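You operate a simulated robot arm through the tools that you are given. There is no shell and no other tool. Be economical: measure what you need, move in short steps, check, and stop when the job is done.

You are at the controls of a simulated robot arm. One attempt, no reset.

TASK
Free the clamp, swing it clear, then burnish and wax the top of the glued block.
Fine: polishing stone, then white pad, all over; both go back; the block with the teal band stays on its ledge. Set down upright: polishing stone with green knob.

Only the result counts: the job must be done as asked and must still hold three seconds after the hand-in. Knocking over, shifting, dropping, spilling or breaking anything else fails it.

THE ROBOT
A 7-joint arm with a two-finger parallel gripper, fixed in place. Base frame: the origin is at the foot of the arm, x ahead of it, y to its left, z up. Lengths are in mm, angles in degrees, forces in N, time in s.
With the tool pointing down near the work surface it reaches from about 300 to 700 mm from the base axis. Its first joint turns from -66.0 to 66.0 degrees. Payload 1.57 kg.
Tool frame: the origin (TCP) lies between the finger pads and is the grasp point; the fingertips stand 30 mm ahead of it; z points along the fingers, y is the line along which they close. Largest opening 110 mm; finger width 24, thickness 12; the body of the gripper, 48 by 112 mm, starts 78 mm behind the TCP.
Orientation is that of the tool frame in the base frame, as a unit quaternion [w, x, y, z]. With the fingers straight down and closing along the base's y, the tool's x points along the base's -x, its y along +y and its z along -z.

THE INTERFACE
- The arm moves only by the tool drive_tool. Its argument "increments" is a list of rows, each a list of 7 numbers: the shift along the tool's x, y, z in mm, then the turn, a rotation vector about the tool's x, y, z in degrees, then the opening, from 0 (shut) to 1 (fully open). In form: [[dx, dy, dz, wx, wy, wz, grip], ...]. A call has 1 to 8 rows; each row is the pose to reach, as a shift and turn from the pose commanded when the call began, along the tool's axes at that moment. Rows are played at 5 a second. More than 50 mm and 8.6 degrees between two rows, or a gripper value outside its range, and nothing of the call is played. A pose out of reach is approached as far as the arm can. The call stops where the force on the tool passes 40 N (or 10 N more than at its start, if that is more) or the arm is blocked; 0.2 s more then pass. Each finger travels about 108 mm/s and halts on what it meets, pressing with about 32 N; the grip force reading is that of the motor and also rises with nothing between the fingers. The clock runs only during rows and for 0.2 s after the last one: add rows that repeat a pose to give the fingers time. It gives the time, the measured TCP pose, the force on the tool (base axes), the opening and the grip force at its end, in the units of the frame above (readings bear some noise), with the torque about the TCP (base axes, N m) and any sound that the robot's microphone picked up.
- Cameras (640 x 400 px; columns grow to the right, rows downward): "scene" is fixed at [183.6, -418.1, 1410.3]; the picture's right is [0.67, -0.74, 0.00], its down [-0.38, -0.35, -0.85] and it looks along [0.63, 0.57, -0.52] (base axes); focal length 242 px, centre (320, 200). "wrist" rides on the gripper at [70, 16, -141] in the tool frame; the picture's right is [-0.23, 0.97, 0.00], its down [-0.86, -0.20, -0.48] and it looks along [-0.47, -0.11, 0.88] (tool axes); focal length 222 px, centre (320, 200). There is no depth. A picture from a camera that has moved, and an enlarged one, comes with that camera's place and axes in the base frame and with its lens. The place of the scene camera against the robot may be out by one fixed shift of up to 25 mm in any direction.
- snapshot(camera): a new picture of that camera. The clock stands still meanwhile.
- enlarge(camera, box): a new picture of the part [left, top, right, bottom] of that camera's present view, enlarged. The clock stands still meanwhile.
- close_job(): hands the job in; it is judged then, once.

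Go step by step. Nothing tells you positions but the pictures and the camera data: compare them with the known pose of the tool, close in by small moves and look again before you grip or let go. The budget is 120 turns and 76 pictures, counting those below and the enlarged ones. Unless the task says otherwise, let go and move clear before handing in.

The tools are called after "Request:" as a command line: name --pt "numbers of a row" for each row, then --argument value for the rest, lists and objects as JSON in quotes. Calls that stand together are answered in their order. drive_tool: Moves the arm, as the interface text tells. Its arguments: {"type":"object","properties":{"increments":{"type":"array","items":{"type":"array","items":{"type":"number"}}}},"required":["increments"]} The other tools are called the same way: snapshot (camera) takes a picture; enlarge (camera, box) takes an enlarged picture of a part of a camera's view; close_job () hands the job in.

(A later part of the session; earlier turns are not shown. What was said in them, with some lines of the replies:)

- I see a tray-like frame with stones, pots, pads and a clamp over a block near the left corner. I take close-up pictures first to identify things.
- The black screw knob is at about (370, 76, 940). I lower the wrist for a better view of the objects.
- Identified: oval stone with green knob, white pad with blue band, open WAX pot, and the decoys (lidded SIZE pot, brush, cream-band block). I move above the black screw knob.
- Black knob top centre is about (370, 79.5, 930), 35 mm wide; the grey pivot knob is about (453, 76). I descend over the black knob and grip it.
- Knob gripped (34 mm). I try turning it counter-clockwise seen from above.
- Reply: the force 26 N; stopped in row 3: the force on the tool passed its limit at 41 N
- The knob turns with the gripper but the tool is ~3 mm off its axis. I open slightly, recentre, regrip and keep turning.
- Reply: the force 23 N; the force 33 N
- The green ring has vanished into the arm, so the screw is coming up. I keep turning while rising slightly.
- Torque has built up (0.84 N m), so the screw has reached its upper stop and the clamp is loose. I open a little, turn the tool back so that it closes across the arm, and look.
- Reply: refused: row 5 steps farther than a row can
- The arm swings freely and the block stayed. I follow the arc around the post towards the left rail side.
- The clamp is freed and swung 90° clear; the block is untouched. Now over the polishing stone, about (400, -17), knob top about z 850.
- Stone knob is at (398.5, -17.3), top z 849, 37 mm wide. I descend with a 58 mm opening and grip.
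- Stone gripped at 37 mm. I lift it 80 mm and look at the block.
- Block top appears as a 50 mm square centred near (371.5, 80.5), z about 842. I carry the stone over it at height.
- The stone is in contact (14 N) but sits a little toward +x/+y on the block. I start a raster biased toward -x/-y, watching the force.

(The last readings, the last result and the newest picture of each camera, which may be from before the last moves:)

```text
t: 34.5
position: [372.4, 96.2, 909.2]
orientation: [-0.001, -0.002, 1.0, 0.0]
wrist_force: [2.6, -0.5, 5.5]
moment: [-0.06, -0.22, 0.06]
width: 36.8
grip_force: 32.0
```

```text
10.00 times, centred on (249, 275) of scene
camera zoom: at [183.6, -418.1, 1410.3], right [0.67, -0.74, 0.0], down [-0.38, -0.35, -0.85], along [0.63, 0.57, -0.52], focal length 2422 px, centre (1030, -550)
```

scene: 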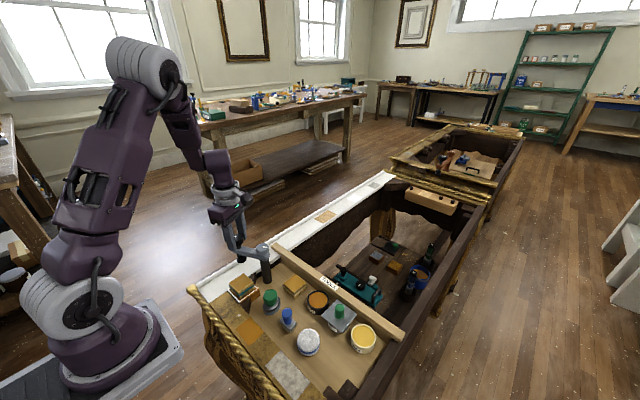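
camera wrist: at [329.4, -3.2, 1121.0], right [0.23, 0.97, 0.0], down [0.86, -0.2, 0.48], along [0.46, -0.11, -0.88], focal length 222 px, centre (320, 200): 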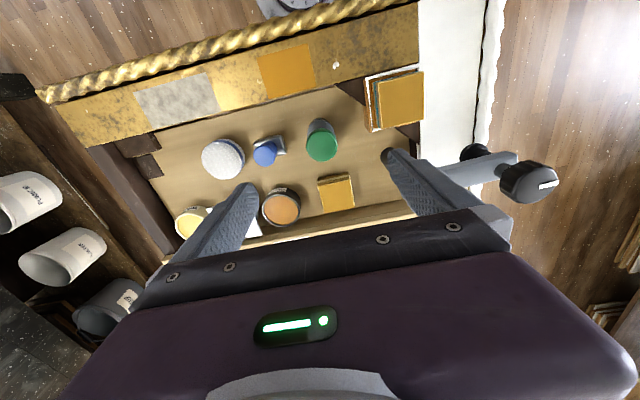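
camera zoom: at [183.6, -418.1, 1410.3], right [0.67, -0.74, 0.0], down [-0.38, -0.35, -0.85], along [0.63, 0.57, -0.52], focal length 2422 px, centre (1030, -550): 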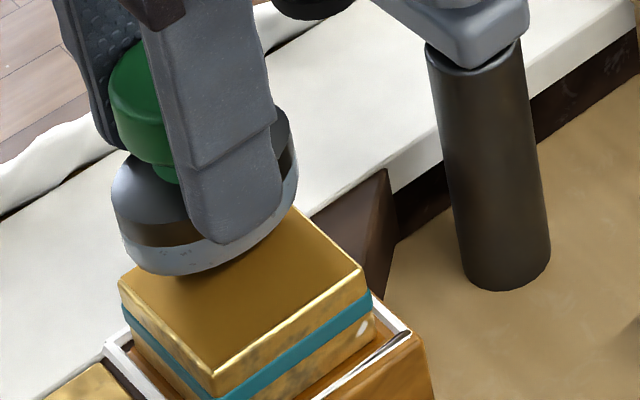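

Request:
drive_tool --pt "0 -9 0.5 0 0 0 0.2" --pt "0 -18 0.5 0 0 0 0.2" --pt "0 -27 0.5 0 0 0 0.2" --pt "0 -36 0.5 0 0 0 0.2" --pt "11 -36 0.5 0 0 0 0.2" --pt "11 -27 0.5 0 0 0 0.2" --pt "11 -18 0.5 0 0 0 0.2" --pt "11 -9 0.5 0 0 0 0.2"

Request:
drive_tool --pt "0 9 0 0 0 0 0.2" --pt "11 9 0 0 0 0 0.2" --pt "11 0 0 0 0 0 0.2" --pt "11 -9 0 0 0 0 0.2" --pt "11 -18 0 0 0 0 0.2" --pt "11 -27 0 0 0 0 0.2" --pt "4 -22 0 0 0 0 0.2" --pt "-3 -18 0 0 0 0 0.2"

Request:
enlarge --camera "scene" --box '[225, 255, 273, 295]'

```text
t: 36.3
position: [361.0, 85.1, 908.4]
orientation: [0.0, -0.001, 1.0, 0.0]
wrist_force: [-1.8, -6.5, 19.3]
moment: [-0.58, -0.08, -0.04]
width: 37.0
grip_force: 32.1
```

```text
t: 38.1
position: [363.7, 67.3, 910.5]
orientation: [0.0, -0.002, 1.0, 0.0]
wrist_force: [-0.2, -0.4, -0.9]
moment: [0.04, 0.0, -0.01]
width: 37.0
grip_force: 31.7
```

```text
10.00 times, centred on (249, 275) of scene
camera zoom: at [183.6, -418.1, 1410.3], right [0.67, -0.74, 0.0], down [-0.38, -0.35, -0.85], along [0.63, 0.57, -0.52], focal length 2422 px, centre (1030, -550)
```

zoom: 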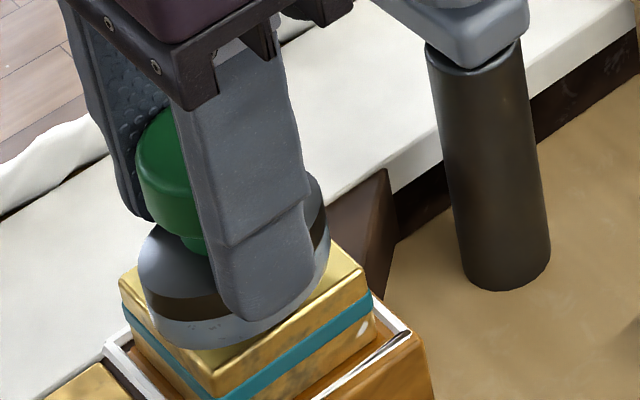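

The burnished area shows as brighter gold. I lift off and step aside to check coverage.

Request:
drive_tool --pt "0 0 -30 0 0 0 0.2" --pt "-20 -35 -40 0 0 0 0.2" --pt "-30 -70 -40 0 0 0 0.2" --pt "-40 -90 -40 0 0 0 0.2" --pt "-40 -90 -40 0 0 0 0.2"

Request:
enlarge --camera "scene" --box '[225, 255, 273, 295]'

Request:
enlarge --camera "wrist" --box '[310, 40, 470, 140]'

```text
t: 39.3
position: [405.3, -21.5, 950.1]
orientation: [-0.001, -0.002, 1.0, 0.0]
wrist_force: [-0.4, 0.2, -0.2]
moment: [0.01, 0.0, 0.01]
width: 36.9
grip_force: 31.8
```

```text
10.00 times, centred on (249, 275) of scene
camera zoom: at [183.6, -418.1, 1410.3], right [0.67, -0.74, 0.0], down [-0.38, -0.35, -0.85], along [0.63, 0.57, -0.52], focal length 2422 px, centre (1030, -550)
```

zoom: 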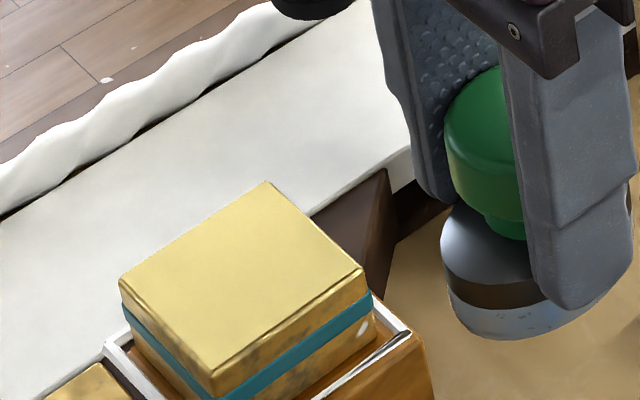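

```text
4.00 times, centred on (390, 90) of wrist
camera zoom: at [334.1, -3.6, 1091.5], right [0.22, 0.97, 0.0], down [0.86, -0.2, 0.48], along [0.46, -0.11, -0.88], focal length 888 px, centre (40, 640)
```

zoom: 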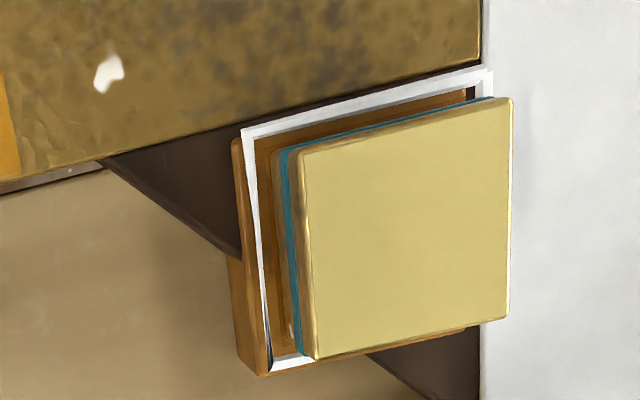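

The whole top is uniformly burnished. I return the stone to its spot by reversing the moves.

Request:
drive_tool --pt "5.2 6 0 0 0 0 0.2" --pt "5.2 6 40 0 0 0 0.2" --pt "5.2 6 75 0 0 0 0.2" --pt "5.2 6 88 0 0 0 0.2" --pt "5.2 6 88 0 0 0 0.2"

Request:
drive_tool --pt "0 0 3 0 0 0 0.2" --pt "0 0 5 0 0 0 0.2" --pt "0 0 6.5 0 0 0 0.2" --pt "0 0 7.5 0 0 0 0.2" --pt "0 0 7.5 0 0 0 0.2"

Request:
enlarge --camera "scene" --box '[230, 260, 310, 320]'

```text
t: 40.5
position: [400.5, -13.4, 861.1]
orientation: [-0.001, -0.001, 1.0, 0.0]
wrist_force: [0.3, -0.1, -1.9]
moment: [0.01, -0.04, -0.01]
width: 36.8
grip_force: 32.1
```

```text
t: 41.7
position: [399.9, -16.2, 854.3]
orientation: [-0.001, -0.002, 1.0, 0.0]
wrist_force: [-0.6, -0.4, -0.2]
moment: [-0.03, -0.02, -0.01]
width: 37.2
grip_force: 32.3
```

```text
6.67 times, centred on (270, 290) of scene
camera zoom: at [183.6, -418.1, 1410.3], right [0.67, -0.74, 0.0], down [-0.38, -0.35, -0.85], along [0.63, 0.57, -0.52], focal length 1615 px, centre (653, -400)
```

zoom: 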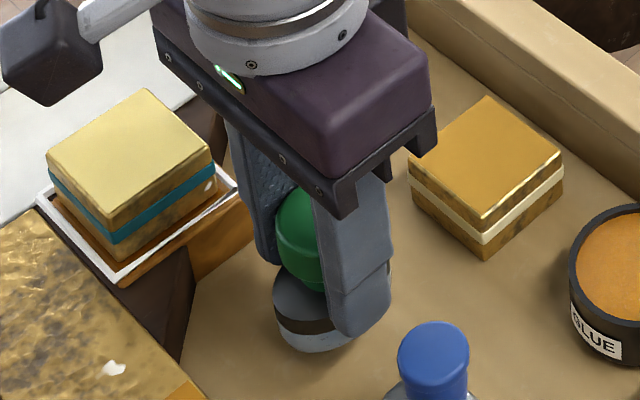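

The stone slid up about 8 mm in the fingers during pressing, so it still hovers. I lower gently until it touches.

Request:
drive_tool --pt "0 0 2 0 0 0 0.2" --pt "0 0 4 0 0 0 0.2" --pt "0 0 5 0 0 0 0.2" --pt "0 0 6 0 0 0 0.2" --pt "0 0 6 0 0 0 0.2"

Request:
drive_tool --pt "0 0 0.7 0 0 0 0.2" --pt "0 0 1.4 0 0 0 0.2" --pt "0 0 1.4 0 0 0 0.2"

```text
t: 42.9
position: [398.2, -16.8, 848.1]
orientation: [-0.001, -0.003, 1.0, -0.001]
wrist_force: [-0.7, 0.5, -1.2]
moment: [-0.04, 0.0, -0.01]
width: 37.2
grip_force: 31.8
```

```text
t: 43.7
position: [398.0, -16.8, 846.2]
orientation: [0.0, -0.002, 1.0, 0.0]
wrist_force: [2.2, -3.9, 15.3]
moment: [-0.22, -0.14, -0.02]
width: 37.2
grip_force: 32.0
```

Request:
enlarge --camera "scene" --box '[230, 260, 310, 320]'

Request:
drive_tool --pt "0 0 -0.8 0 0 0 0.2" --pt "0 0 -0.8 0 0 0 0.36" --pt "0 0 -0.8 0 0 0 0.5" --pt "0 0 -0.8 0 0 0 0.53" --pt "0 0 -40 0 0 0 0.53" --pt "0 0 -85 0 0 0 0.53" --pt "0 0 -100 0 0 0 0.53"

Request:
enlarge --camera "scene" --box '[230, 260, 310, 320]'

```text
6.67 times, centred on (270, 290) of scene
camera zoom: at [183.4, -418.1, 1410.3], right [0.67, -0.74, 0.0], down [-0.38, -0.35, -0.86], along [0.63, 0.57, -0.52], focal length 1615 px, centre (653, -400)
```

zoom: 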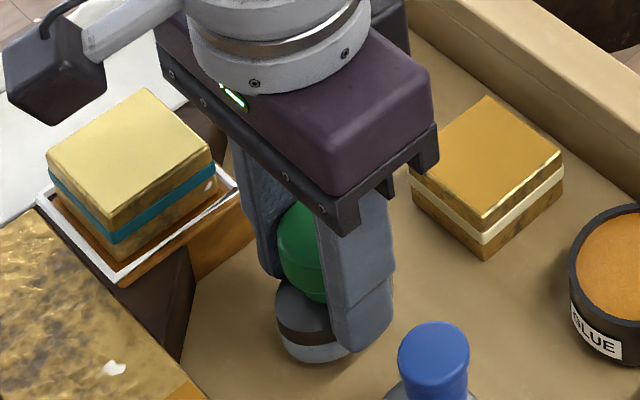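

```text
t: 45.3
position: [397.4, -14.9, 946.7]
orientation: [-0.001, -0.002, 1.0, 0.0]
wrist_force: [0.6, 0.4, 0.9]
moment: [0.04, 0.03, 0.03]
width: 58.1
grip_force: 0.0
```

```text
6.67 times, centred on (270, 290) of scene
camera zoom: at [183.6, -418.1, 1410.3], right [0.67, -0.74, 0.0], down [-0.38, -0.35, -0.85], along [0.63, 0.57, -0.52], focal length 1615 px, centre (653, -400)
```

zoom: 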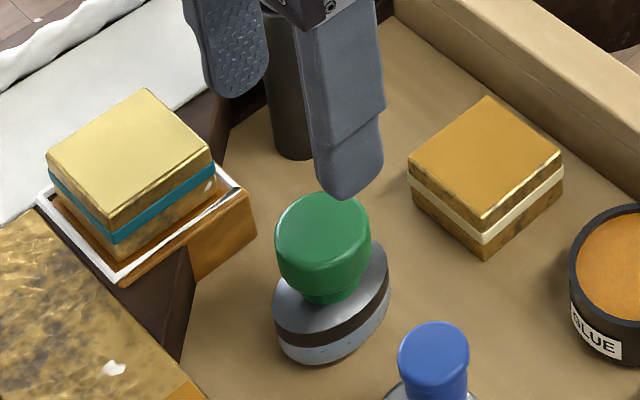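

Stone is back upright on its spot. Next I go above the white pad, near (396, -162).

Request:
drive_tool --pt "0 -36 -10 0 0 0 1" --pt "1 -72 -10 0 0 0 1" --pt "2 -108 -10 0 0 0 1" --pt "2 -144 0 0 0 0 1" --pt "2 -144 10 0 0 0 1" --pt "2 -144 10 0 0 0 1"

Request:
snapshot --camera "wrist"

Request:
enlarge --camera "wrist" --box '[240, 90, 400, 215]'

Request:
enlarge --camera "scene" --box '[270, 310, 390, 370]'

```text
t: 46.7
position: [396.8, -159.7, 936.5]
orientation: [-0.001, -0.003, 1.0, 0.0]
wrist_force: [-0.9, -0.1, 0.4]
moment: [-0.01, 0.01, -0.01]
width: 109.9
grip_force: 0.1
```

```text
27 pictures are left
camera wrist: at [325.4, -142.7, 1078.4], right [0.22, 0.97, 0.0], down [0.86, -0.2, 0.48], along [0.46, -0.11, -0.88], focal length 222 px, centre (320, 200)
```

wrist: 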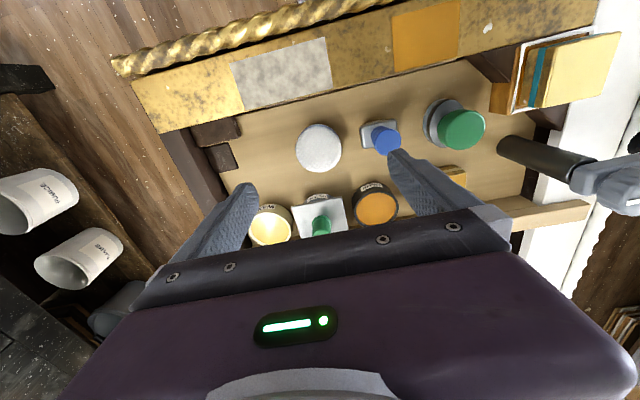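

```text
3.20 times, centred on (320, 152) of wrist
camera zoom: at [325.4, -142.7, 1078.4], right [0.22, 0.97, 0.0], down [0.86, -0.2, 0.48], along [0.46, -0.11, -0.88], focal length 711 px, centre (320, 352)
```

zoom: 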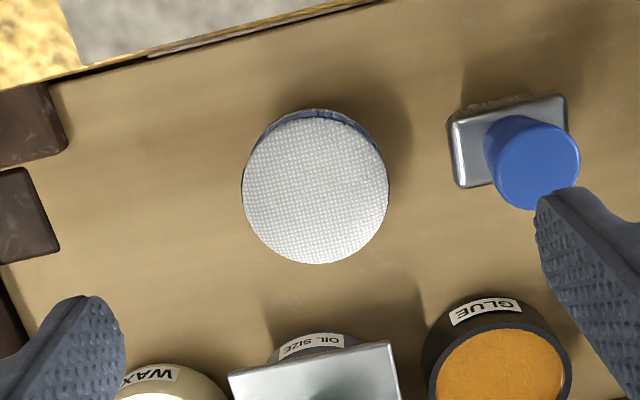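

```text
5.33 times, centred on (330, 340) of scene
camera zoom: at [183.6, -418.1, 1410.3], right [0.67, -0.74, 0.0], down [-0.38, -0.35, -0.85], along [0.63, 0.57, -0.52], focal length 1292 px, centre (267, -547)
```

zoom: 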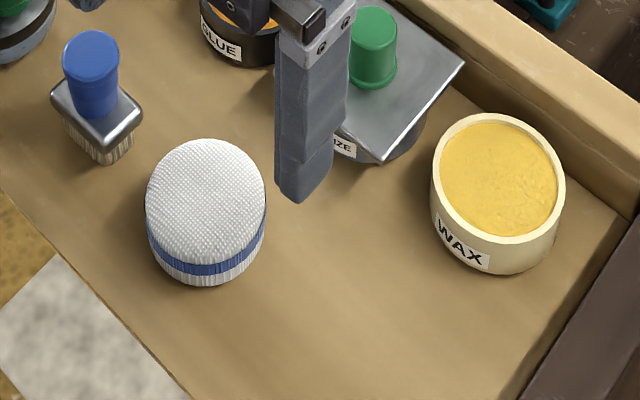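

Pad is about 55 mm wide, centred near (396.7, -163.8), top about z 812. I descend partway with a 68 mm opening to stay off the brush.

Request:
drive_tool --pt "-0.5 -2.5 20 0 0 0 0.75" --pt "-0.5 -2.5 50 0 0 0 0.62" --pt "-0.5 -2.5 76 0 0 0 0.62" --pt "-0.5 -2.5 76 0 0 0 0.62"

Request:
enlarge --camera "wrist" --box '[240, 90, 400, 215]'

Request:
enlarge --camera "scene" --box '[270, 310, 350, 370]'

```text
t: 47.7
position: [395.0, -162.2, 861.5]
orientation: [-0.001, -0.001, 1.0, 0.0]
wrist_force: [0.2, -0.3, -0.7]
moment: [-0.02, 0.0, 0.0]
width: 68.2
grip_force: 0.0
```

```text
3.20 times, centred on (320, 152) of wrist
camera zoom: at [324.2, -144.6, 1003.4], right [0.22, 0.97, 0.0], down [0.86, -0.2, 0.48], along [0.46, -0.11, -0.88], focal length 711 px, centre (320, 352)
```

zoom: 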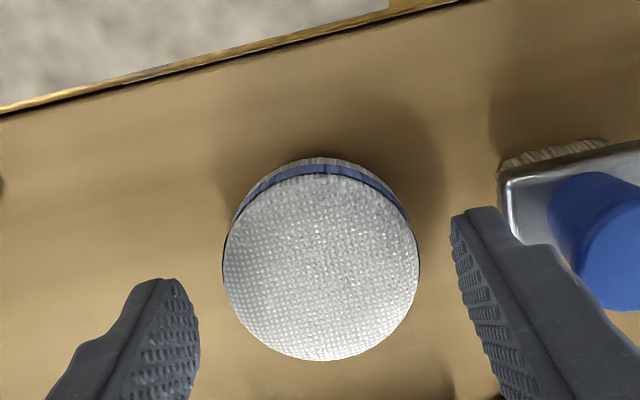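

```text
6.67 times, centred on (310, 340) of scene
camera zoom: at [183.6, -418.1, 1410.3], right [0.67, -0.74, 0.0], down [-0.38, -0.35, -0.85], along [0.63, 0.57, -0.52], focal length 1615 px, centre (387, -733)
```

zoom: 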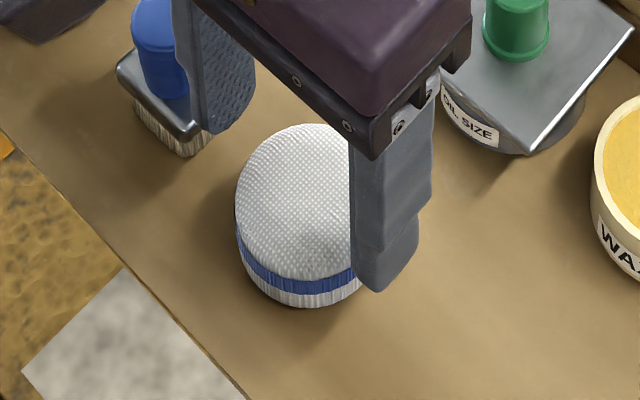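

Request:
drive_tool --pt "1.2 -0.6 16 0 0 0 0.62" --pt "1.2 -0.6 32 0 0 0 0.62" --pt "1.2 -0.6 32 0 0 0 0.45" --pt "1.2 -0.6 32 0 0 0 0.4" --pt "1.2 -0.6 32 0 0 0 0.4"

Request:
enlarge --camera "scene" --box '[270, 310, 350, 370]'

```text
t: 48.9
position: [393.9, -165.0, 829.0]
orientation: [-0.001, -0.002, 1.0, 0.0]
wrist_force: [-0.8, -1.6, 3.4]
moment: [-0.09, 0.07, 0.03]
width: 51.9
grip_force: 31.8
```

```text
6.67 times, centred on (310, 340) of scene
camera zoom: at [183.5, -418.0, 1410.3], right [0.67, -0.74, 0.0], down [-0.38, -0.35, -0.86], along [0.63, 0.57, -0.52], focal length 1615 px, centre (387, -733)
```

zoom: 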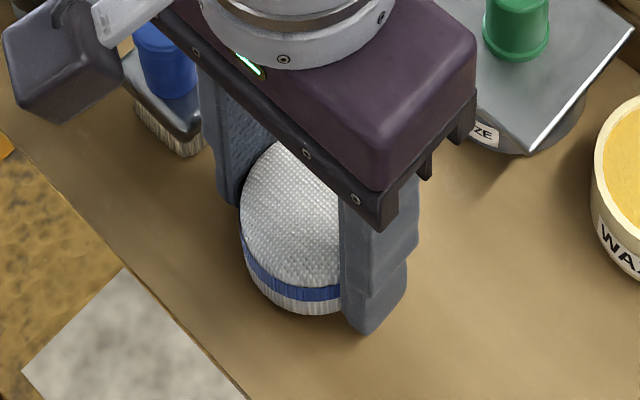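

Pad is gripped at 52 mm. I lift it 100 mm and look at it before carrying it over.

Request:
drive_tool --pt "0 0 -5 0 0 0 0.4" --pt "0 0 -25 0 0 0 0.4" --pt "0 0 -60 0 0 0 0.4" --pt "0 0 -100 0 0 0 0.4" --pt "0 0 -100 0 0 0 0.4"

Request:
enlarge --camera "scene" --box '[270, 290, 370, 360]'

```text
t: 50.1
position: [393.7, -164.4, 927.3]
orientation: [-0.001, -0.002, 1.0, -0.001]
wrist_force: [-0.6, 0.0, -0.3]
moment: [0.02, 0.01, -0.03]
width: 52.1
grip_force: 31.7
```

```text
5.71 times, centred on (320, 325) of scene
camera zoom: at [183.6, -418.1, 1410.3], right [0.67, -0.74, 0.0], down [-0.38, -0.35, -0.85], along [0.63, 0.57, -0.52], focal length 1384 px, centre (320, -514)
```

zoom: 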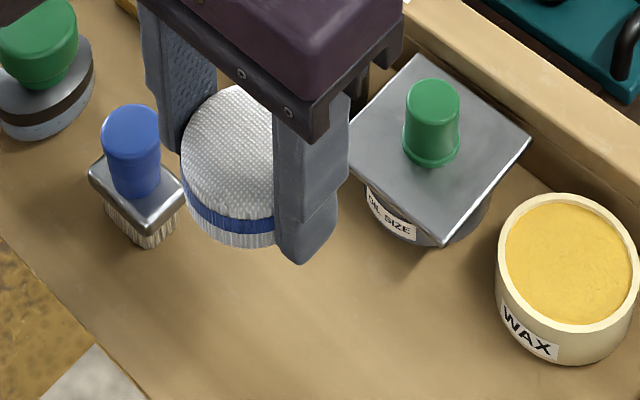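

Request:
drive_tool --pt "4 41 0 0 0 0 0.4" --pt "8 82 0 0 0 0 0.4" --pt "12 123 0 0 0 0 0.4" --pt "16 164 0 0 0 0 0.4" --pt "20 205 0 0 0 0 0.4" --pt "24.2 244.1 0 0 0 0 0.4" --pt "24.2 244.1 0 0 0 0 0.4"

Request:
drive_tool --pt "0 0 10 0 0 0 0.4" --pt "0 0 20 0 0 0 0.4" --pt "0 0 26 0 0 0 0.4" --pt "0 0 29 0 0 0 0.4" --pt "0 0 32 0 0 0 0.4" --pt "0 0 32 0 0 0 0.4"

Request:
enlarge --camera "scene" --box '[215, 250, 279, 290]'

```text
t: 51.7
position: [372.1, 81.0, 927.1]
orientation: [-0.001, -0.002, 1.0, 0.0]
wrist_force: [0.2, 0.5, -0.2]
moment: [-0.01, 0.02, 0.01]
width: 51.5
grip_force: 32.5
```

```text
t: 53.1
position: [372.0, 80.4, 895.9]
orientation: [-0.001, -0.002, 1.0, 0.0]
wrist_force: [-0.2, -0.9, -0.6]
moment: [0.02, -0.02, 0.01]
width: 51.9
grip_force: 32.2
```

```text
10.00 times, centred on (247, 270) of scene
camera zoom: at [183.6, -418.1, 1410.3], right [0.67, -0.74, 0.0], down [-0.38, -0.35, -0.85], along [0.63, 0.57, -0.52], focal length 2422 px, centre (1050, -500)
```

zoom: 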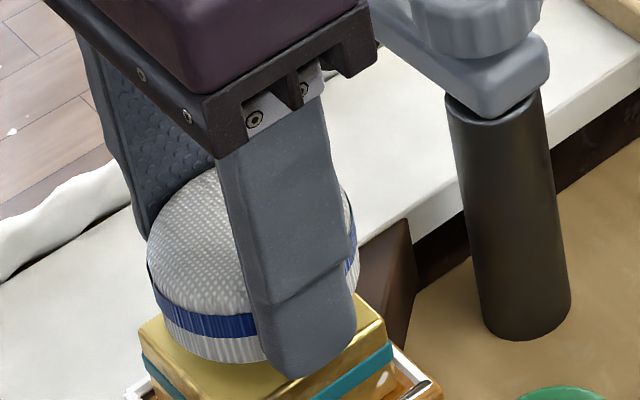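

Request:
drive_tool --pt "0 0 2 0 0 0 0.4" --pt "0 0 4 0 0 0 0.4" --pt "0 0 5 0 0 0 0.4" --pt "0 0 6 0 0 0 0.4" --pt "0 0 6 0 0 0 0.4"

Request:
drive_tool --pt "0 0 1 0 0 0 0.4" --pt "0 0 2 0 0 0 0.4" --pt "0 0 2 0 0 0 0.4"

```text
t: 54.3
position: [371.5, 80.8, 889.7]
orientation: [-0.001, -0.002, 1.0, 0.0]
wrist_force: [-1.1, 0.2, 11.2]
moment: [-0.04, 0.07, 0.03]
width: 51.8
grip_force: 31.8
```

```text
t: 55.1
position: [371.5, 79.5, 886.8]
orientation: [0.0, -0.002, 1.0, 0.0]
wrist_force: [3.4, 2.3, 20.3]
moment: [0.1, -0.19, 0.04]
width: 52.0
grip_force: 32.3
```

Contact at 20 N; I ease off slightly and rub in a raster over the whole top.

Request:
drive_tool --pt "0 -8 -0.5 0 0 0 0.4" --pt "-8 -16 -0.5 0 0 0 0.4" --pt "-16 -16 -0.4 0 0 0 0.4" --pt "-16 -8 -0.4 0 0 0 0.4" --pt "-16 0 -0.4 0 0 0 0.4" --pt "-16 8 -0.4 0 0 0 0.4" --pt "-16 16 -0.4 0 0 0 0.4" --pt "-8 16 -0.4 0 0 0 0.4"

Request:
enlarge --camera "scene" --box '[215, 250, 279, 290]'

```text
t: 56.9
position: [380.0, 98.1, 887.5]
orientation: [0.001, -0.001, 1.0, 0.001]
wrist_force: [8.8, 0.1, 16.4]
moment: [-0.26, -0.36, 0.15]
width: 51.7
grip_force: 31.7
```

```text
10.00 times, centred on (247, 270) of scene
camera zoom: at [183.6, -418.1, 1410.3], right [0.67, -0.74, 0.0], down [-0.38, -0.35, -0.86], along [0.63, 0.57, -0.52], focal length 2422 px, centre (1050, -500)
```

zoom: 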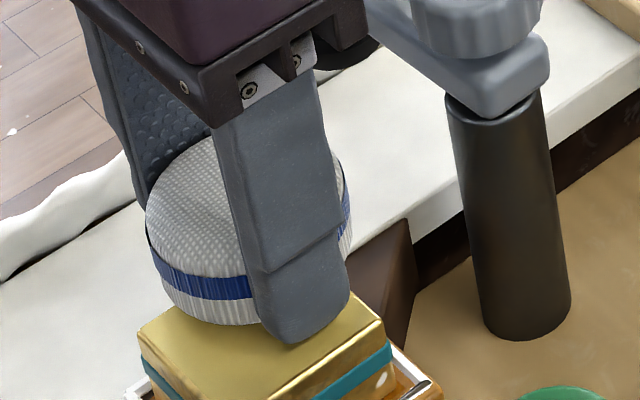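

Request:
drive_tool --pt "0 -4 0 0 0 0 0.4" --pt "6 -8 0 0 0 0 0.4" --pt "8 -16 0 0 0 0 0.4" --pt "8 -24 0 0 0 0 0.4" --pt "8 -32 0 0 0 0 0.4" --pt "16 -32 0 0 0 0 0.4" --pt "24 -32 0 0 0 0 0.4" --pt "24 -24 0 0 0 0 0.4"

Request:
drive_tool --pt "0 8 0 0 0 0 0.4" --pt "0 16 0 0 0 0 0.4" --pt "0 24 0 0 0 0 0.4" --pt "-10 20 0 0 0 0 0.4" --pt "-16 8 0 0 0 0 0.4"

Request:
drive_tool --pt "0 0 -30 0 0 0 0.4" --pt "-15 -40 -45 0 0 0 0.4" --pt "-25 -80 -45 0 0 0 0.4" --pt "-30 -110 -45 0 0 0 0.4" --pt "-30 -110 -45 0 0 0 0.4"

Request:
enlarge --camera "scene" --box '[225, 255, 273, 295]'

```text
t: 58.7
position: [355.8, 72.0, 889.3]
orientation: [-0.002, -0.001, 1.0, 0.0]
wrist_force: [0.3, -0.2, 0.2]
moment: [-0.03, -0.01, -0.03]
width: 52.1
grip_force: 32.0
```

```text
t: 59.9
position: [371.1, 80.2, 888.9]
orientation: [0.0, 0.0, 1.0, 0.001]
wrist_force: [-0.4, -0.4, 0.3]
moment: [0.01, -0.01, 0.0]
width: 51.9
grip_force: 32.1
```

```text
t: 61.1
position: [401.5, -30.4, 932.7]
orientation: [-0.001, -0.002, 1.0, -0.001]
wrist_force: [0.5, 0.5, 0.0]
moment: [0.03, 0.0, 0.0]
width: 51.8
grip_force: 31.8
```

```text
10.00 times, centred on (249, 275) of scene
camera zoom: at [183.6, -418.1, 1410.3], right [0.67, -0.74, 0.0], down [-0.38, -0.35, -0.85], along [0.63, 0.57, -0.52], focal length 2422 px, centre (1030, -550)
```

zoom: 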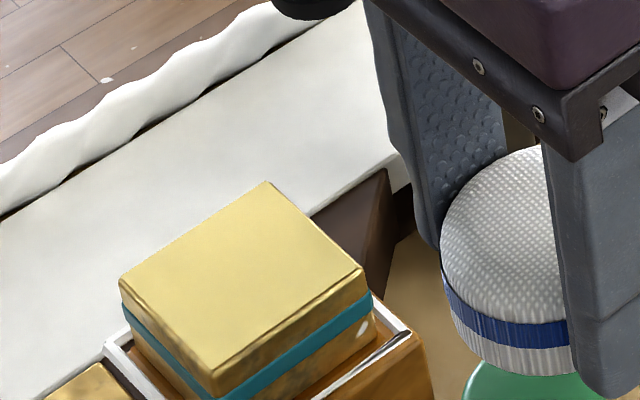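

The dry pad left no visible change, so it must take wax first. I raise the pad and go near the WAX pot to locate it precisely.

Request:
drive_tool --pt "-5 -8 -30 0 0 0 0.4" --pt "-27 -40 -30 0 0 0 0.4" --pt "-50 -75 -30 0 0 0 0.4" --pt "-75 -113 -30 0 0 0 0.4" --pt "-98.7 -149.7 -30 0 0 0 0.4" --pt "-98.7 -149.7 -30 0 0 0 0.4"

Request:
enlarge --camera "wrist" --box '[180, 70, 360, 190]'

```text
t: 62.5
position: [502.6, -177.9, 963.8]
orientation: [-0.001, -0.002, 1.0, -0.001]
wrist_force: [0.0, 0.1, 0.0]
moment: [-0.02, 0.01, 0.01]
width: 52.2
grip_force: 31.4
```

```text
3.33 times, centred on (270, 130) of wrist
camera zoom: at [432.0, -161.6, 1104.6], right [0.22, 0.97, 0.0], down [0.86, -0.2, 0.48], along [0.46, -0.11, -0.88], focal length 740 px, centre (487, 433)
```

zoom: 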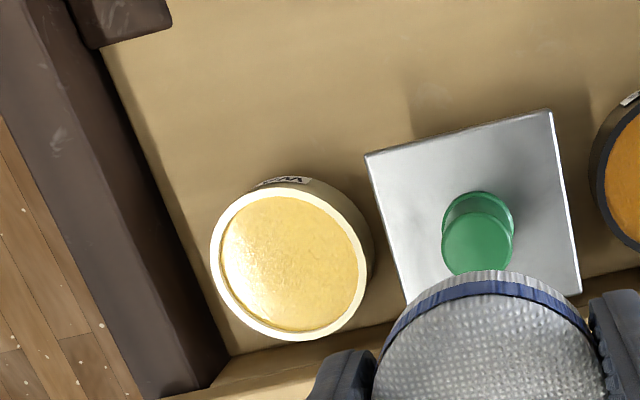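

Request:
drive_tool --pt "4 -26 0 0 0 0 0.4" --pt "8 -52 10 0 0 0 0.4" --pt "11 -78 30 0 0 0 0.4" --pt "11 -78 60 0 0 0 0.4" --pt "11 -78 78 0 0 0 0.4" --pt "11 -78 78 0 0 0 0.4"

Request:
enlarge --camera "scene" --box '[320, 300, 400, 360]'

Request:
enlarge --camera "wrist" --box '[256, 100, 384, 180]'

```text
t: 63.9
position: [487.7, -257.0, 887.2]
orientation: [-0.001, -0.002, 1.0, 0.0]
wrist_force: [0.7, -0.5, -0.4]
moment: [-0.01, 0.02, 0.0]
width: 51.9
grip_force: 31.7
```

```text
6.67 times, centred on (360, 330) of scene
camera zoom: at [183.6, -418.1, 1410.3], right [0.67, -0.74, 0.0], down [-0.38, -0.35, -0.85], along [0.63, 0.57, -0.52], focal length 1615 px, centre (53, -667)
```

zoom: 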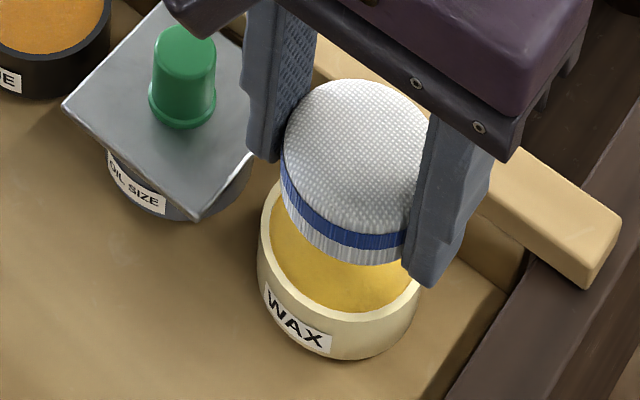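

```text
5.00 times, centred on (320, 140) of wrist
camera zoom: at [417.5, -240.7, 1027.9], right [0.22, 0.97, 0.0], down [0.86, -0.2, 0.48], along [0.46, -0.11, -0.88], focal length 1111 px, centre (320, 500)
```

zoom: 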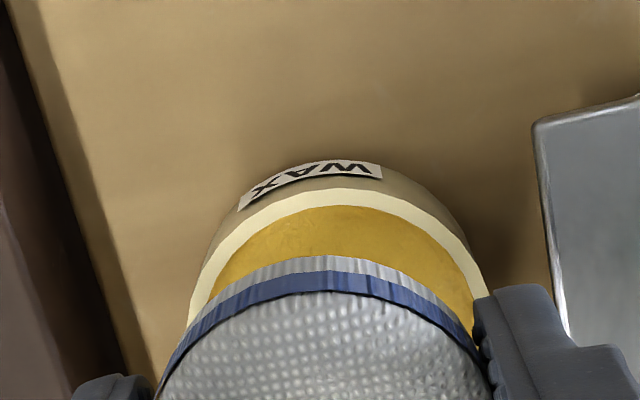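

Pad is nearly centred over the wax; it needs about (-1.2, +2.5) mm. I correct and lower close to the rim.

Request:
drive_tool --pt "1.2 2.6 0 0 0 0 0.4" --pt "1.2 2.6 10 0 0 0 0.4" --pt "1.2 2.6 16 0 0 0 0.4" --pt "1.2 2.6 16 0 0 0 0.4"

Request:
enlarge --camera "scene" --box '[335, 310, 383, 350]'

Request:
enlarge --camera "wrist" --box '[256, 100, 384, 180]'

```text
t: 64.9
position: [488.2, -254.0, 870.7]
orientation: [-0.001, -0.001, 1.0, 0.0]
wrist_force: [0.3, 0.1, 0.0]
moment: [0.01, -0.02, 0.01]
width: 52.0
grip_force: 31.9
```

```text
10.00 times, centred on (359, 330) of scene
camera zoom: at [183.6, -418.1, 1410.3], right [0.67, -0.74, 0.0], down [-0.38, -0.35, -0.85], along [0.63, 0.57, -0.52], focal length 2422 px, centre (-70, -1100)
```

zoom: 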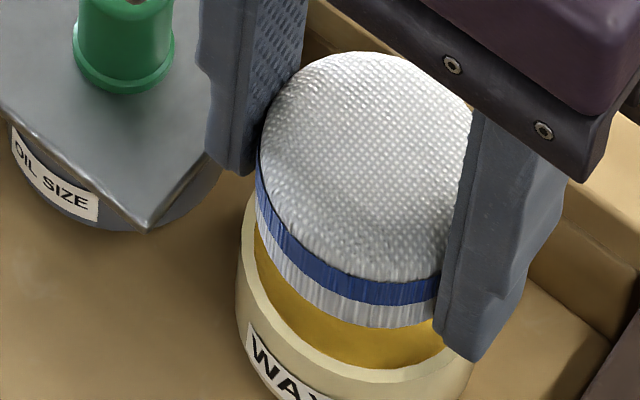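

```text
5.00 times, centred on (320, 140) of wrist
camera zoom: at [417.8, -237.7, 1011.6], right [0.22, 0.97, 0.0], down [0.86, -0.2, 0.48], along [0.46, -0.11, -0.88], focal length 1111 px, centre (320, 500)
```

zoom: 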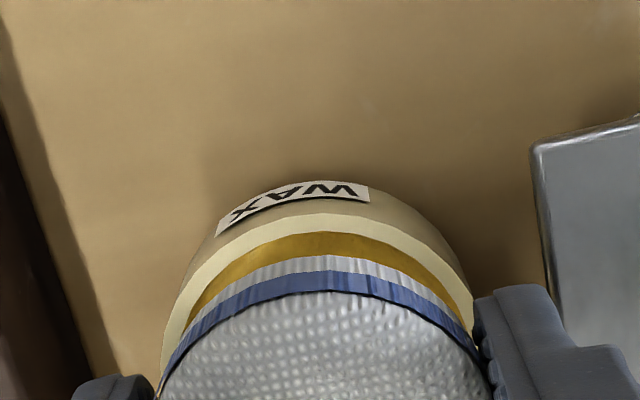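

Request:
drive_tool --pt "1.3 0.6 0 0 0 0 0.4" --pt "1.3 0.6 4 0 0 0 0.4" --pt "1.3 0.6 6 0 0 0 0.4" --pt "1.3 0.6 7 0 0 0 0.4" --pt "1.3 0.6 7 0 0 0 0.4"

Request:
drive_tool --pt "0 0 1 0 0 0 0.4" --pt "0 0 2 0 0 0 0.4" --pt "0 0 2 0 0 0 0.4"

```text
t: 66.1
position: [487.1, -253.7, 863.1]
orientation: [-0.001, -0.002, 1.0, 0.0]
wrist_force: [-0.1, -0.2, -0.5]
moment: [-0.01, 0.01, 0.02]
width: 51.9
grip_force: 32.1
```

```text
t: 66.9
position: [487.1, -253.7, 861.8]
orientation: [-0.002, -0.002, 1.0, 0.0]
wrist_force: [-0.2, 0.1, 0.3]
moment: [0.03, -0.01, 0.02]
width: 52.0
grip_force: 32.0
```

Request:
drive_tool --pt "0 0 1 0 0 0 0.4" --pt "0 0 2 0 0 0 0.4" --pt "0 0 2 0 0 0 0.4"

Request:
drive_tool --pt "0 0 1 0 0 0 0.4" --pt "0 0 1.5 0 0 0 0.4" --pt "0 0 1.5 0 0 0 0.4"

Request:
enlarge --camera "scene" --box '[335, 310, 383, 350]'

```text
t: 67.7
position: [487.9, -253.9, 857.6]
orientation: [-0.001, -0.002, 1.0, -0.001]
wrist_force: [0.8, -0.7, -0.6]
moment: [-0.04, -0.02, 0.02]
width: 51.8
grip_force: 32.1
```

```text
t: 68.5
position: [488.1, -254.2, 856.9]
orientation: [-0.001, -0.001, 1.0, 0.0]
wrist_force: [-0.1, -0.3, -0.7]
moment: [0.01, 0.0, 0.03]
width: 51.8
grip_force: 32.2
```

```text
10.00 times, centred on (359, 330) of scene
camera zoom: at [183.6, -418.1, 1410.3], right [0.67, -0.74, 0.0], down [-0.38, -0.35, -0.85], along [0.63, 0.57, -0.52], focal length 2422 px, centre (-70, -1100)
```

zoom: 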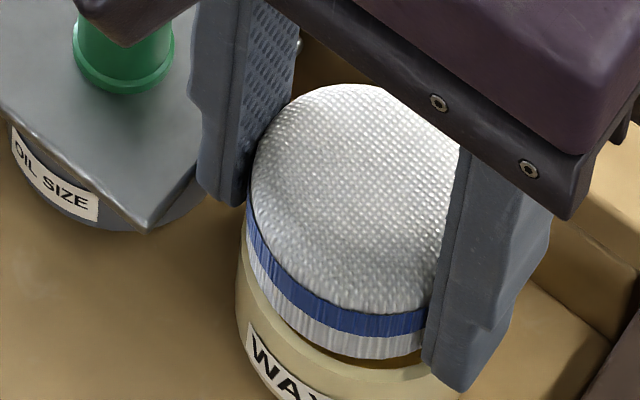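

Request:
drive_tool --pt "-1 -1.1 0 0 0 0 0.4" --pt "-1 -1.1 1 0 0 0 0.4" --pt "-1 -1.1 2 0 0 0 0.4" --pt "-1 -1.1 2 0 0 0 0.4"

Request:
drive_tool --pt "0 0 1 0 0 0 0.4" --pt "0 0 1.5 0 0 0 0.4" --pt "0 0 1.5 0 0 0 0.4"

Request:
enlarge --camera "scene" --box '[335, 320, 383, 360]'

```text
t: 69.5
position: [487.6, -255.0, 854.2]
orientation: [-0.001, -0.001, 1.0, -0.001]
wrist_force: [0.3, 0.7, 8.9]
moment: [0.03, -0.14, -0.01]
width: 52.0
grip_force: 32.2
```

```text
t: 70.3
position: [489.1, -255.4, 854.5]
orientation: [-0.001, -0.001, 1.0, 0.0]
wrist_force: [-2.0, 0.6, 23.2]
moment: [0.26, -0.12, 0.06]
width: 51.8
grip_force: 32.1
```

```text
10.00 times, centred on (359, 340) of scene
camera zoom: at [183.2, -417.9, 1410.4], right [0.67, -0.74, 0.0], down [-0.38, -0.35, -0.86], along [0.63, 0.57, -0.52], focal length 2422 px, centre (-70, -1200)
```

zoom: 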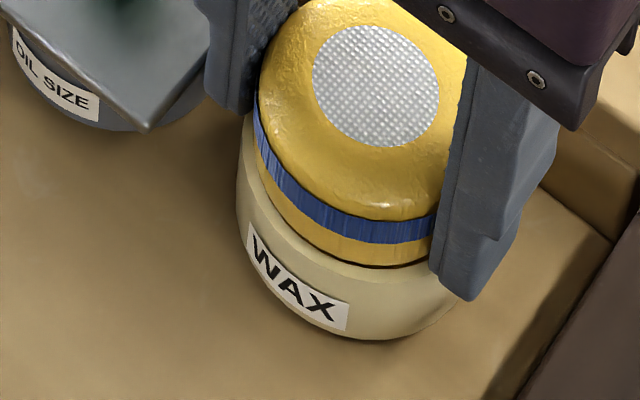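

The pad has taken up wax and the pot stayed put. I lift straight up and carry the waxed pad to the block.

Request:
drive_tool --pt "0 0 -4 0 0 0 0.4" --pt "0 0 -12 0 0 0 0.4" --pt "0 0 -40 0 0 0 0.4" --pt "0 0 -75 0 0 0 0.4" --pt "0 0 -105 0 0 0 0.4" --pt "0 0 -105 0 0 0 0.4"

Request:
drive_tool --pt "15 43 0 0 0 0 0.4" --pt "30 86 0 0 0 0 0.4" --pt "45 129 0 0 0 0 0.4" --pt "60 172 0 0 0 0 0.4" --pt "75 215 0 0 0 0 0.4" --pt "90 258 0 0 0 0 0.4" --pt "105 301 0 0 0 0 0.4" --pt "119.2 335.6 0 0 0 0 0.4"

Request:
enlarge --camera "scene" --box '[320, 290, 400, 350]'

```text
t: 71.7
position: [487.5, -254.5, 960.0]
orientation: [-0.001, -0.002, 1.0, 0.0]
wrist_force: [0.0, 0.0, -0.2]
moment: [0.0, 0.02, -0.01]
width: 51.9
grip_force: 31.8
```

```text
t: 73.5
position: [369.5, 77.7, 956.8]
orientation: [-0.001, -0.001, 1.0, -0.001]
wrist_force: [-0.9, -0.8, 0.1]
moment: [-0.02, -0.02, 0.0]
width: 51.8
grip_force: 32.0
```

```text
6.67 times, centred on (360, 320) of scene
camera zoom: at [183.6, -418.1, 1410.3], right [0.67, -0.74, 0.0], down [-0.38, -0.35, -0.85], along [0.63, 0.57, -0.52], focal length 1615 px, centre (53, -600)
```

zoom: 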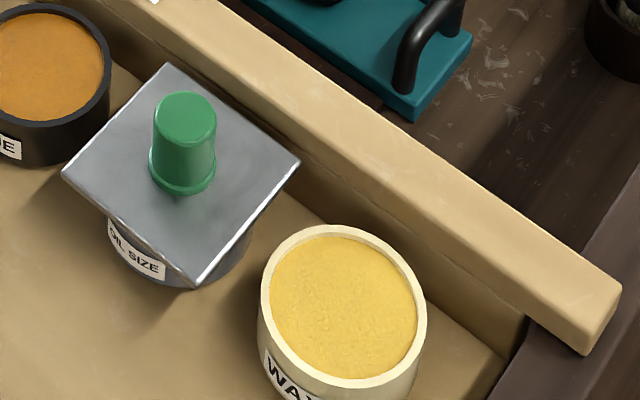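

Request:
drive_tool --pt "0 0 30 0 0 0 0.4" --pt "0 0 55 0 0 0 0.4" --pt "0 0 66 0 0 0 0.4" --pt "0 0 68 0 0 0 0.4" --pt "0 0 70 0 0 0 0.4" --pt "0 0 70 0 0 0 0.4"

Request:
drive_tool --pt "0 0 1 0 0 0 0.4" --pt "0 0 2 0 0 0 0.4" --pt "0 0 2 0 0 0 0.4"

```text
t: 74.9
position: [369.0, 78.7, 889.5]
orientation: [0.0, -0.002, 1.0, 0.0]
wrist_force: [-0.3, -0.4, -0.6]
moment: [-0.01, 0.01, -0.02]
width: 51.7
grip_force: 32.2
```

```text
t: 75.7
position: [370.4, 79.1, 885.8]
orientation: [-0.001, -0.002, 1.0, 0.0]
wrist_force: [-0.3, -6.1, 22.6]
moment: [-0.4, -0.11, -0.02]
width: 52.0
grip_force: 32.1
```

Contact again (22 N). I rub the wax in over the whole top.

Request:
drive_tool --pt "0 -8 -0.3 0 0 0 0.4" --pt "-8 -16 -0.3 0 0 0 0.4" --pt "-16 -16 -0.2 0 0 0 0.4" --pt "-16 -8 -0.2 0 0 0 0.4" --pt "-16 0 0 0 0 0 0.4" --pt "-16 8 0 0 0 0 0.4" --pt "-16 16 0 0 0 0 0.4" --pt "-8 16 0 0 0 0 0.4"

Request:
drive_tool --pt "4 -4 0.2 0 0 0 0.4" --pt "8 -10 0.2 0 0 0 0.4" --pt "8 -18 0.3 0 0 0 0.4" --pt "8 -26 0.3 0 0 0 0.4" --pt "8 -32 0.3 0 0 0 0.4" --pt "16 -32 0.3 0 0 0 0.4" --pt "24 -32 0.4 0 0 0 0.4" --pt "24 -24 0.4 0 0 0 0.4"

```text
t: 77.5
position: [377.0, 96.9, 887.6]
orientation: [-0.001, -0.001, 1.0, 0.0]
wrist_force: [-0.1, 0.5, -0.9]
moment: [0.02, 0.0, 0.03]
width: 51.8
grip_force: 32.1
```

```text
t: 79.3
position: [352.6, 72.5, 887.3]
orientation: [-0.001, -0.002, 1.0, 0.0]
wrist_force: [0.7, -1.4, 3.1]
moment: [-0.03, -0.09, -0.04]
width: 51.9
grip_force: 32.0
```

Request:
drive_tool --pt "0 0 1 0 0 0 0.4" --pt "0 8 1 0 0 0 0.4" --pt "0 16 1 0 0 0 0.4" --pt "0 24 1 0 0 0 0.4" --pt "-8 24 1.2 0 0 0 0.4" --pt "-16 24 1.2 0 0 0 0.4" --pt "-16 14 1.2 0 0 0 0.4" --pt "-16 6 1.2 0 0 0 0.4"

Request:
drive_tool --pt "0 0 -30 0 0 0 0.4" --pt "-15 -40 -45 0 0 0 0.4" --pt "-25 -80 -45 0 0 0 0.4" --pt "-30 -110 -45 0 0 0 0.4" --pt "-30 -110 -45 0 0 0 0.4"

Request:
enlarge --camera "scene" --box '[225, 255, 273, 295]'

```text
t: 81.1
position: [370.2, 80.8, 884.6]
orientation: [0.002, -0.003, 1.0, 0.0]
wrist_force: [2.4, 15.5, 34.6]
moment: [0.82, -0.08, -0.02]
width: 51.2
grip_force: 32.2
```

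```text
t: 82.3
position: [399.1, -30.2, 930.8]
orientation: [-0.001, -0.002, 1.0, -0.001]
wrist_force: [0.1, 0.4, -0.3]
moment: [0.0, 0.01, 0.0]
width: 52.3
grip_force: 31.8
```

```text
10.00 times, centred on (249, 275) of scene
camera zoom: at [183.6, -418.1, 1410.3], right [0.67, -0.74, 0.0], down [-0.38, -0.35, -0.85], along [0.63, 0.57, -0.52], focal length 2422 px, centre (1030, -550)
```

zoom: 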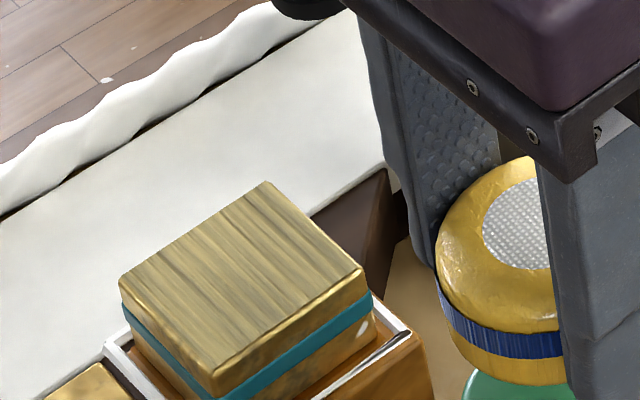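

Request:
enlarge --camera "wrist" --box '[330, 40, 490, 140]'

```text
4.00 times, centred on (410, 90) of wrist
camera zoom: at [328.4, -13.9, 1072.0], right [0.22, 0.97, 0.0], down [0.86, -0.2, 0.48], along [0.46, -0.11, -0.88], focal length 888 px, centre (-40, 640)
```

zoom: 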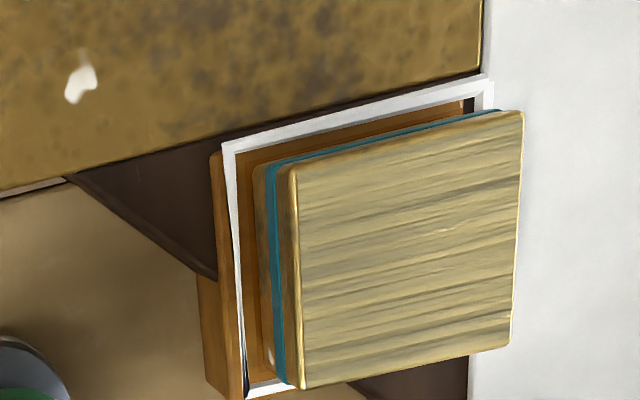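

The wax covers the whole top to the edges and the block has not moved. I take the pad back to its place and hover to compare.

Request:
drive_tool --pt "2 -40 -5 0 0 0 0.4" --pt "4 -80 -5 0 0 0 0.4" --pt "6.8 -120 -5 0 0 0 0.4" --pt "6.8 -131 0 0 0 0 0.4" --pt "6.8 -131 40 0 0 0 0.4" --pt "6.8 -131 75 0 0 0 0.4" --pt "6.8 -131 90 0 0 0 0.4" --pt "6.8 -131 90 0 0 0 0.4"

Request:
enlarge --camera "scene" --box '[270, 310, 350, 370]'

```text
t: 84.1
position: [393.7, -160.8, 839.9]
orientation: [0.0, -0.002, 1.0, 0.0]
wrist_force: [0.3, 0.4, 0.2]
moment: [-0.02, 0.0, 0.0]
width: 51.9
grip_force: 32.3
```

```text
6.67 times, centred on (310, 340) of scene
camera zoom: at [183.6, -418.1, 1410.3], right [0.67, -0.74, 0.0], down [-0.38, -0.35, -0.85], along [0.63, 0.57, -0.52], focal length 1615 px, centre (387, -733)
```

zoom: 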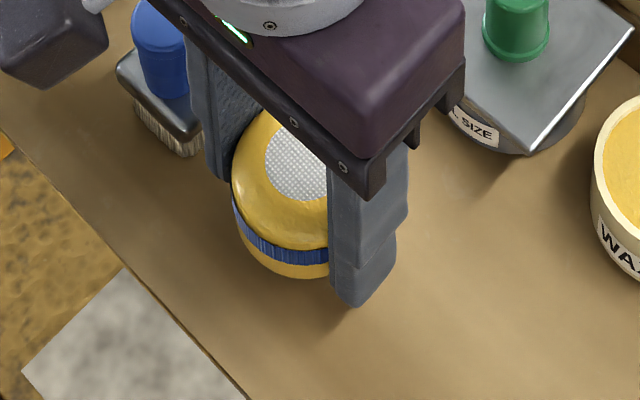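

Request:
drive_tool --pt "-0.9 -1 3 0 0 0 0.4" --pt "-0.9 -1 6 0 0 0 0.4" --pt "-0.9 -1 9 0 0 0 0.4" --pt "-0.9 -1 11 0 0 0 0.4" --pt "-0.9 -1 11 0 0 0 0.4"

Request:
drive_tool --pt "0 0 1 0 0 0 0.4" --pt "0 0 2 0 0 0 0.4" --pt "0 0 2 0 0 0 0.4"

```text
t: 85.3
position: [394.1, -163.0, 829.1]
orientation: [-0.001, -0.003, 1.0, 0.0]
wrist_force: [-1.2, 0.1, -0.2]
moment: [0.01, 0.05, -0.02]
width: 51.5
grip_force: 32.0
```

```text
t: 86.1
position: [395.2, -163.7, 827.1]
orientation: [-0.001, -0.001, 1.0, 0.0]
wrist_force: [0.2, 0.4, 0.3]
moment: [0.01, 0.02, 0.01]
width: 51.5
grip_force: 32.3
```

Request:
drive_tool --pt "0 0 1 0 0 0 0.4" --pt "0 0 2 0 0 0 0.4" --pt "0 0 2 0 0 0 0.4"

Request:
drive_tool --pt "0 0 1 0 0 0 0.4" --pt "0 0 1.5 0 0 0 0.4" --pt "0 0 1.5 0 0 0 0.4"

```text
t: 86.9
position: [392.9, -163.9, 825.2]
orientation: [0.0, -0.001, 1.0, 0.0]
wrist_force: [-0.6, -0.1, -0.4]
moment: [0.01, 0.01, 0.01]
width: 52.0
grip_force: 31.9
```

```text
t: 87.7
position: [393.2, -163.4, 824.2]
orientation: [0.0, -0.002, 1.0, 0.0]
wrist_force: [0.1, -2.2, 20.2]
moment: [-0.01, -0.09, 0.03]
width: 51.0
grip_force: 32.5
```

Contact with the floor. I ease off, open to 68 mm and rise.

Request:
drive_tool --pt "0 0 -0.8 0 0 0 0.4" --pt "0 0 -0.8 0 0 0 0.5" --pt "0 0 -0.8 0 0 0 0.6" --pt "0 0 -0.8 0 0 0 0.62" --pt "0 0 -40 0 0 0 0.62" --pt "0 0 -85 0 0 0 0.62" --pt "0 0 -130 0 0 0 0.8" --pt "0 0 -150 0 0 0 0.8"

Request:
enlarge --camera "scene" --box '[270, 310, 350, 370]'

Request:
enlarge --camera "scene" --box '[200, 230, 400, 355]'

```text
t: 89.5
position: [389.7, -162.4, 973.4]
orientation: [-0.002, -0.002, 1.0, 0.0]
wrist_force: [0.6, -0.1, -0.2]
moment: [-0.02, -0.01, 0.0]
width: 87.9
grip_force: 0.0
```

```text
6.67 times, centred on (310, 340) of scene
camera zoom: at [183.6, -418.1, 1410.3], right [0.67, -0.74, 0.0], down [-0.38, -0.35, -0.85], along [0.63, 0.57, -0.52], focal length 1615 px, centre (387, -733)
```

zoom: 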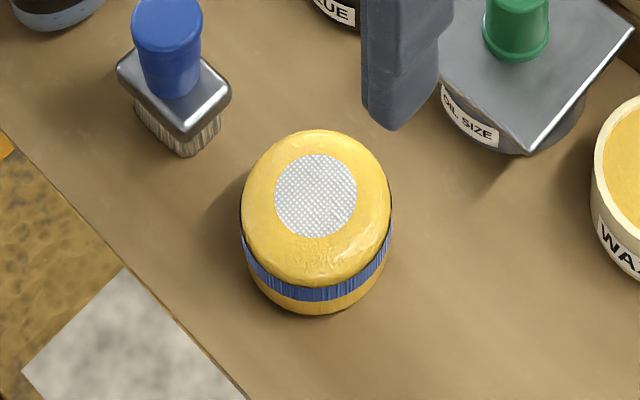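

```text
3.20 times, centred on (300, 292) of scene
camera zoom: at [183.6, -418.1, 1410.3], right [0.67, -0.74, 0.0], down [-0.38, -0.35, -0.85], along [0.63, 0.57, -0.52], focal length 775 px, centre (384, -96)
```

zoom: 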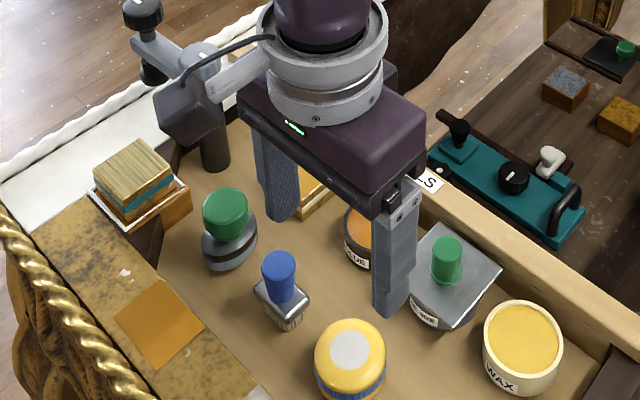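

The block is waxed all over and still on its ledge. The clamp is swung clear, and the stone and pad stand in their places with the gripper clear above them, so I hand in.

Request:
close_job

```text
The job is handed in.
```

I freed the clamp and swung it about 90° clear. I then burnished the top of the teal-banded block with the polishing stone and waxed it with the white pad. Both treatments show right to the edges, and the block is still on its ledge.

The pad left no mark when dry, so I dipped it in the open wax pot and rubbed again. It is now coated yellow, and the pot did not move.

The stone with the green knob is back on its spot, standing upright. The pad is back too, but about 5–7 mm from where it started, judging by the pictures. Nothing else was moved in the pictures I checked.
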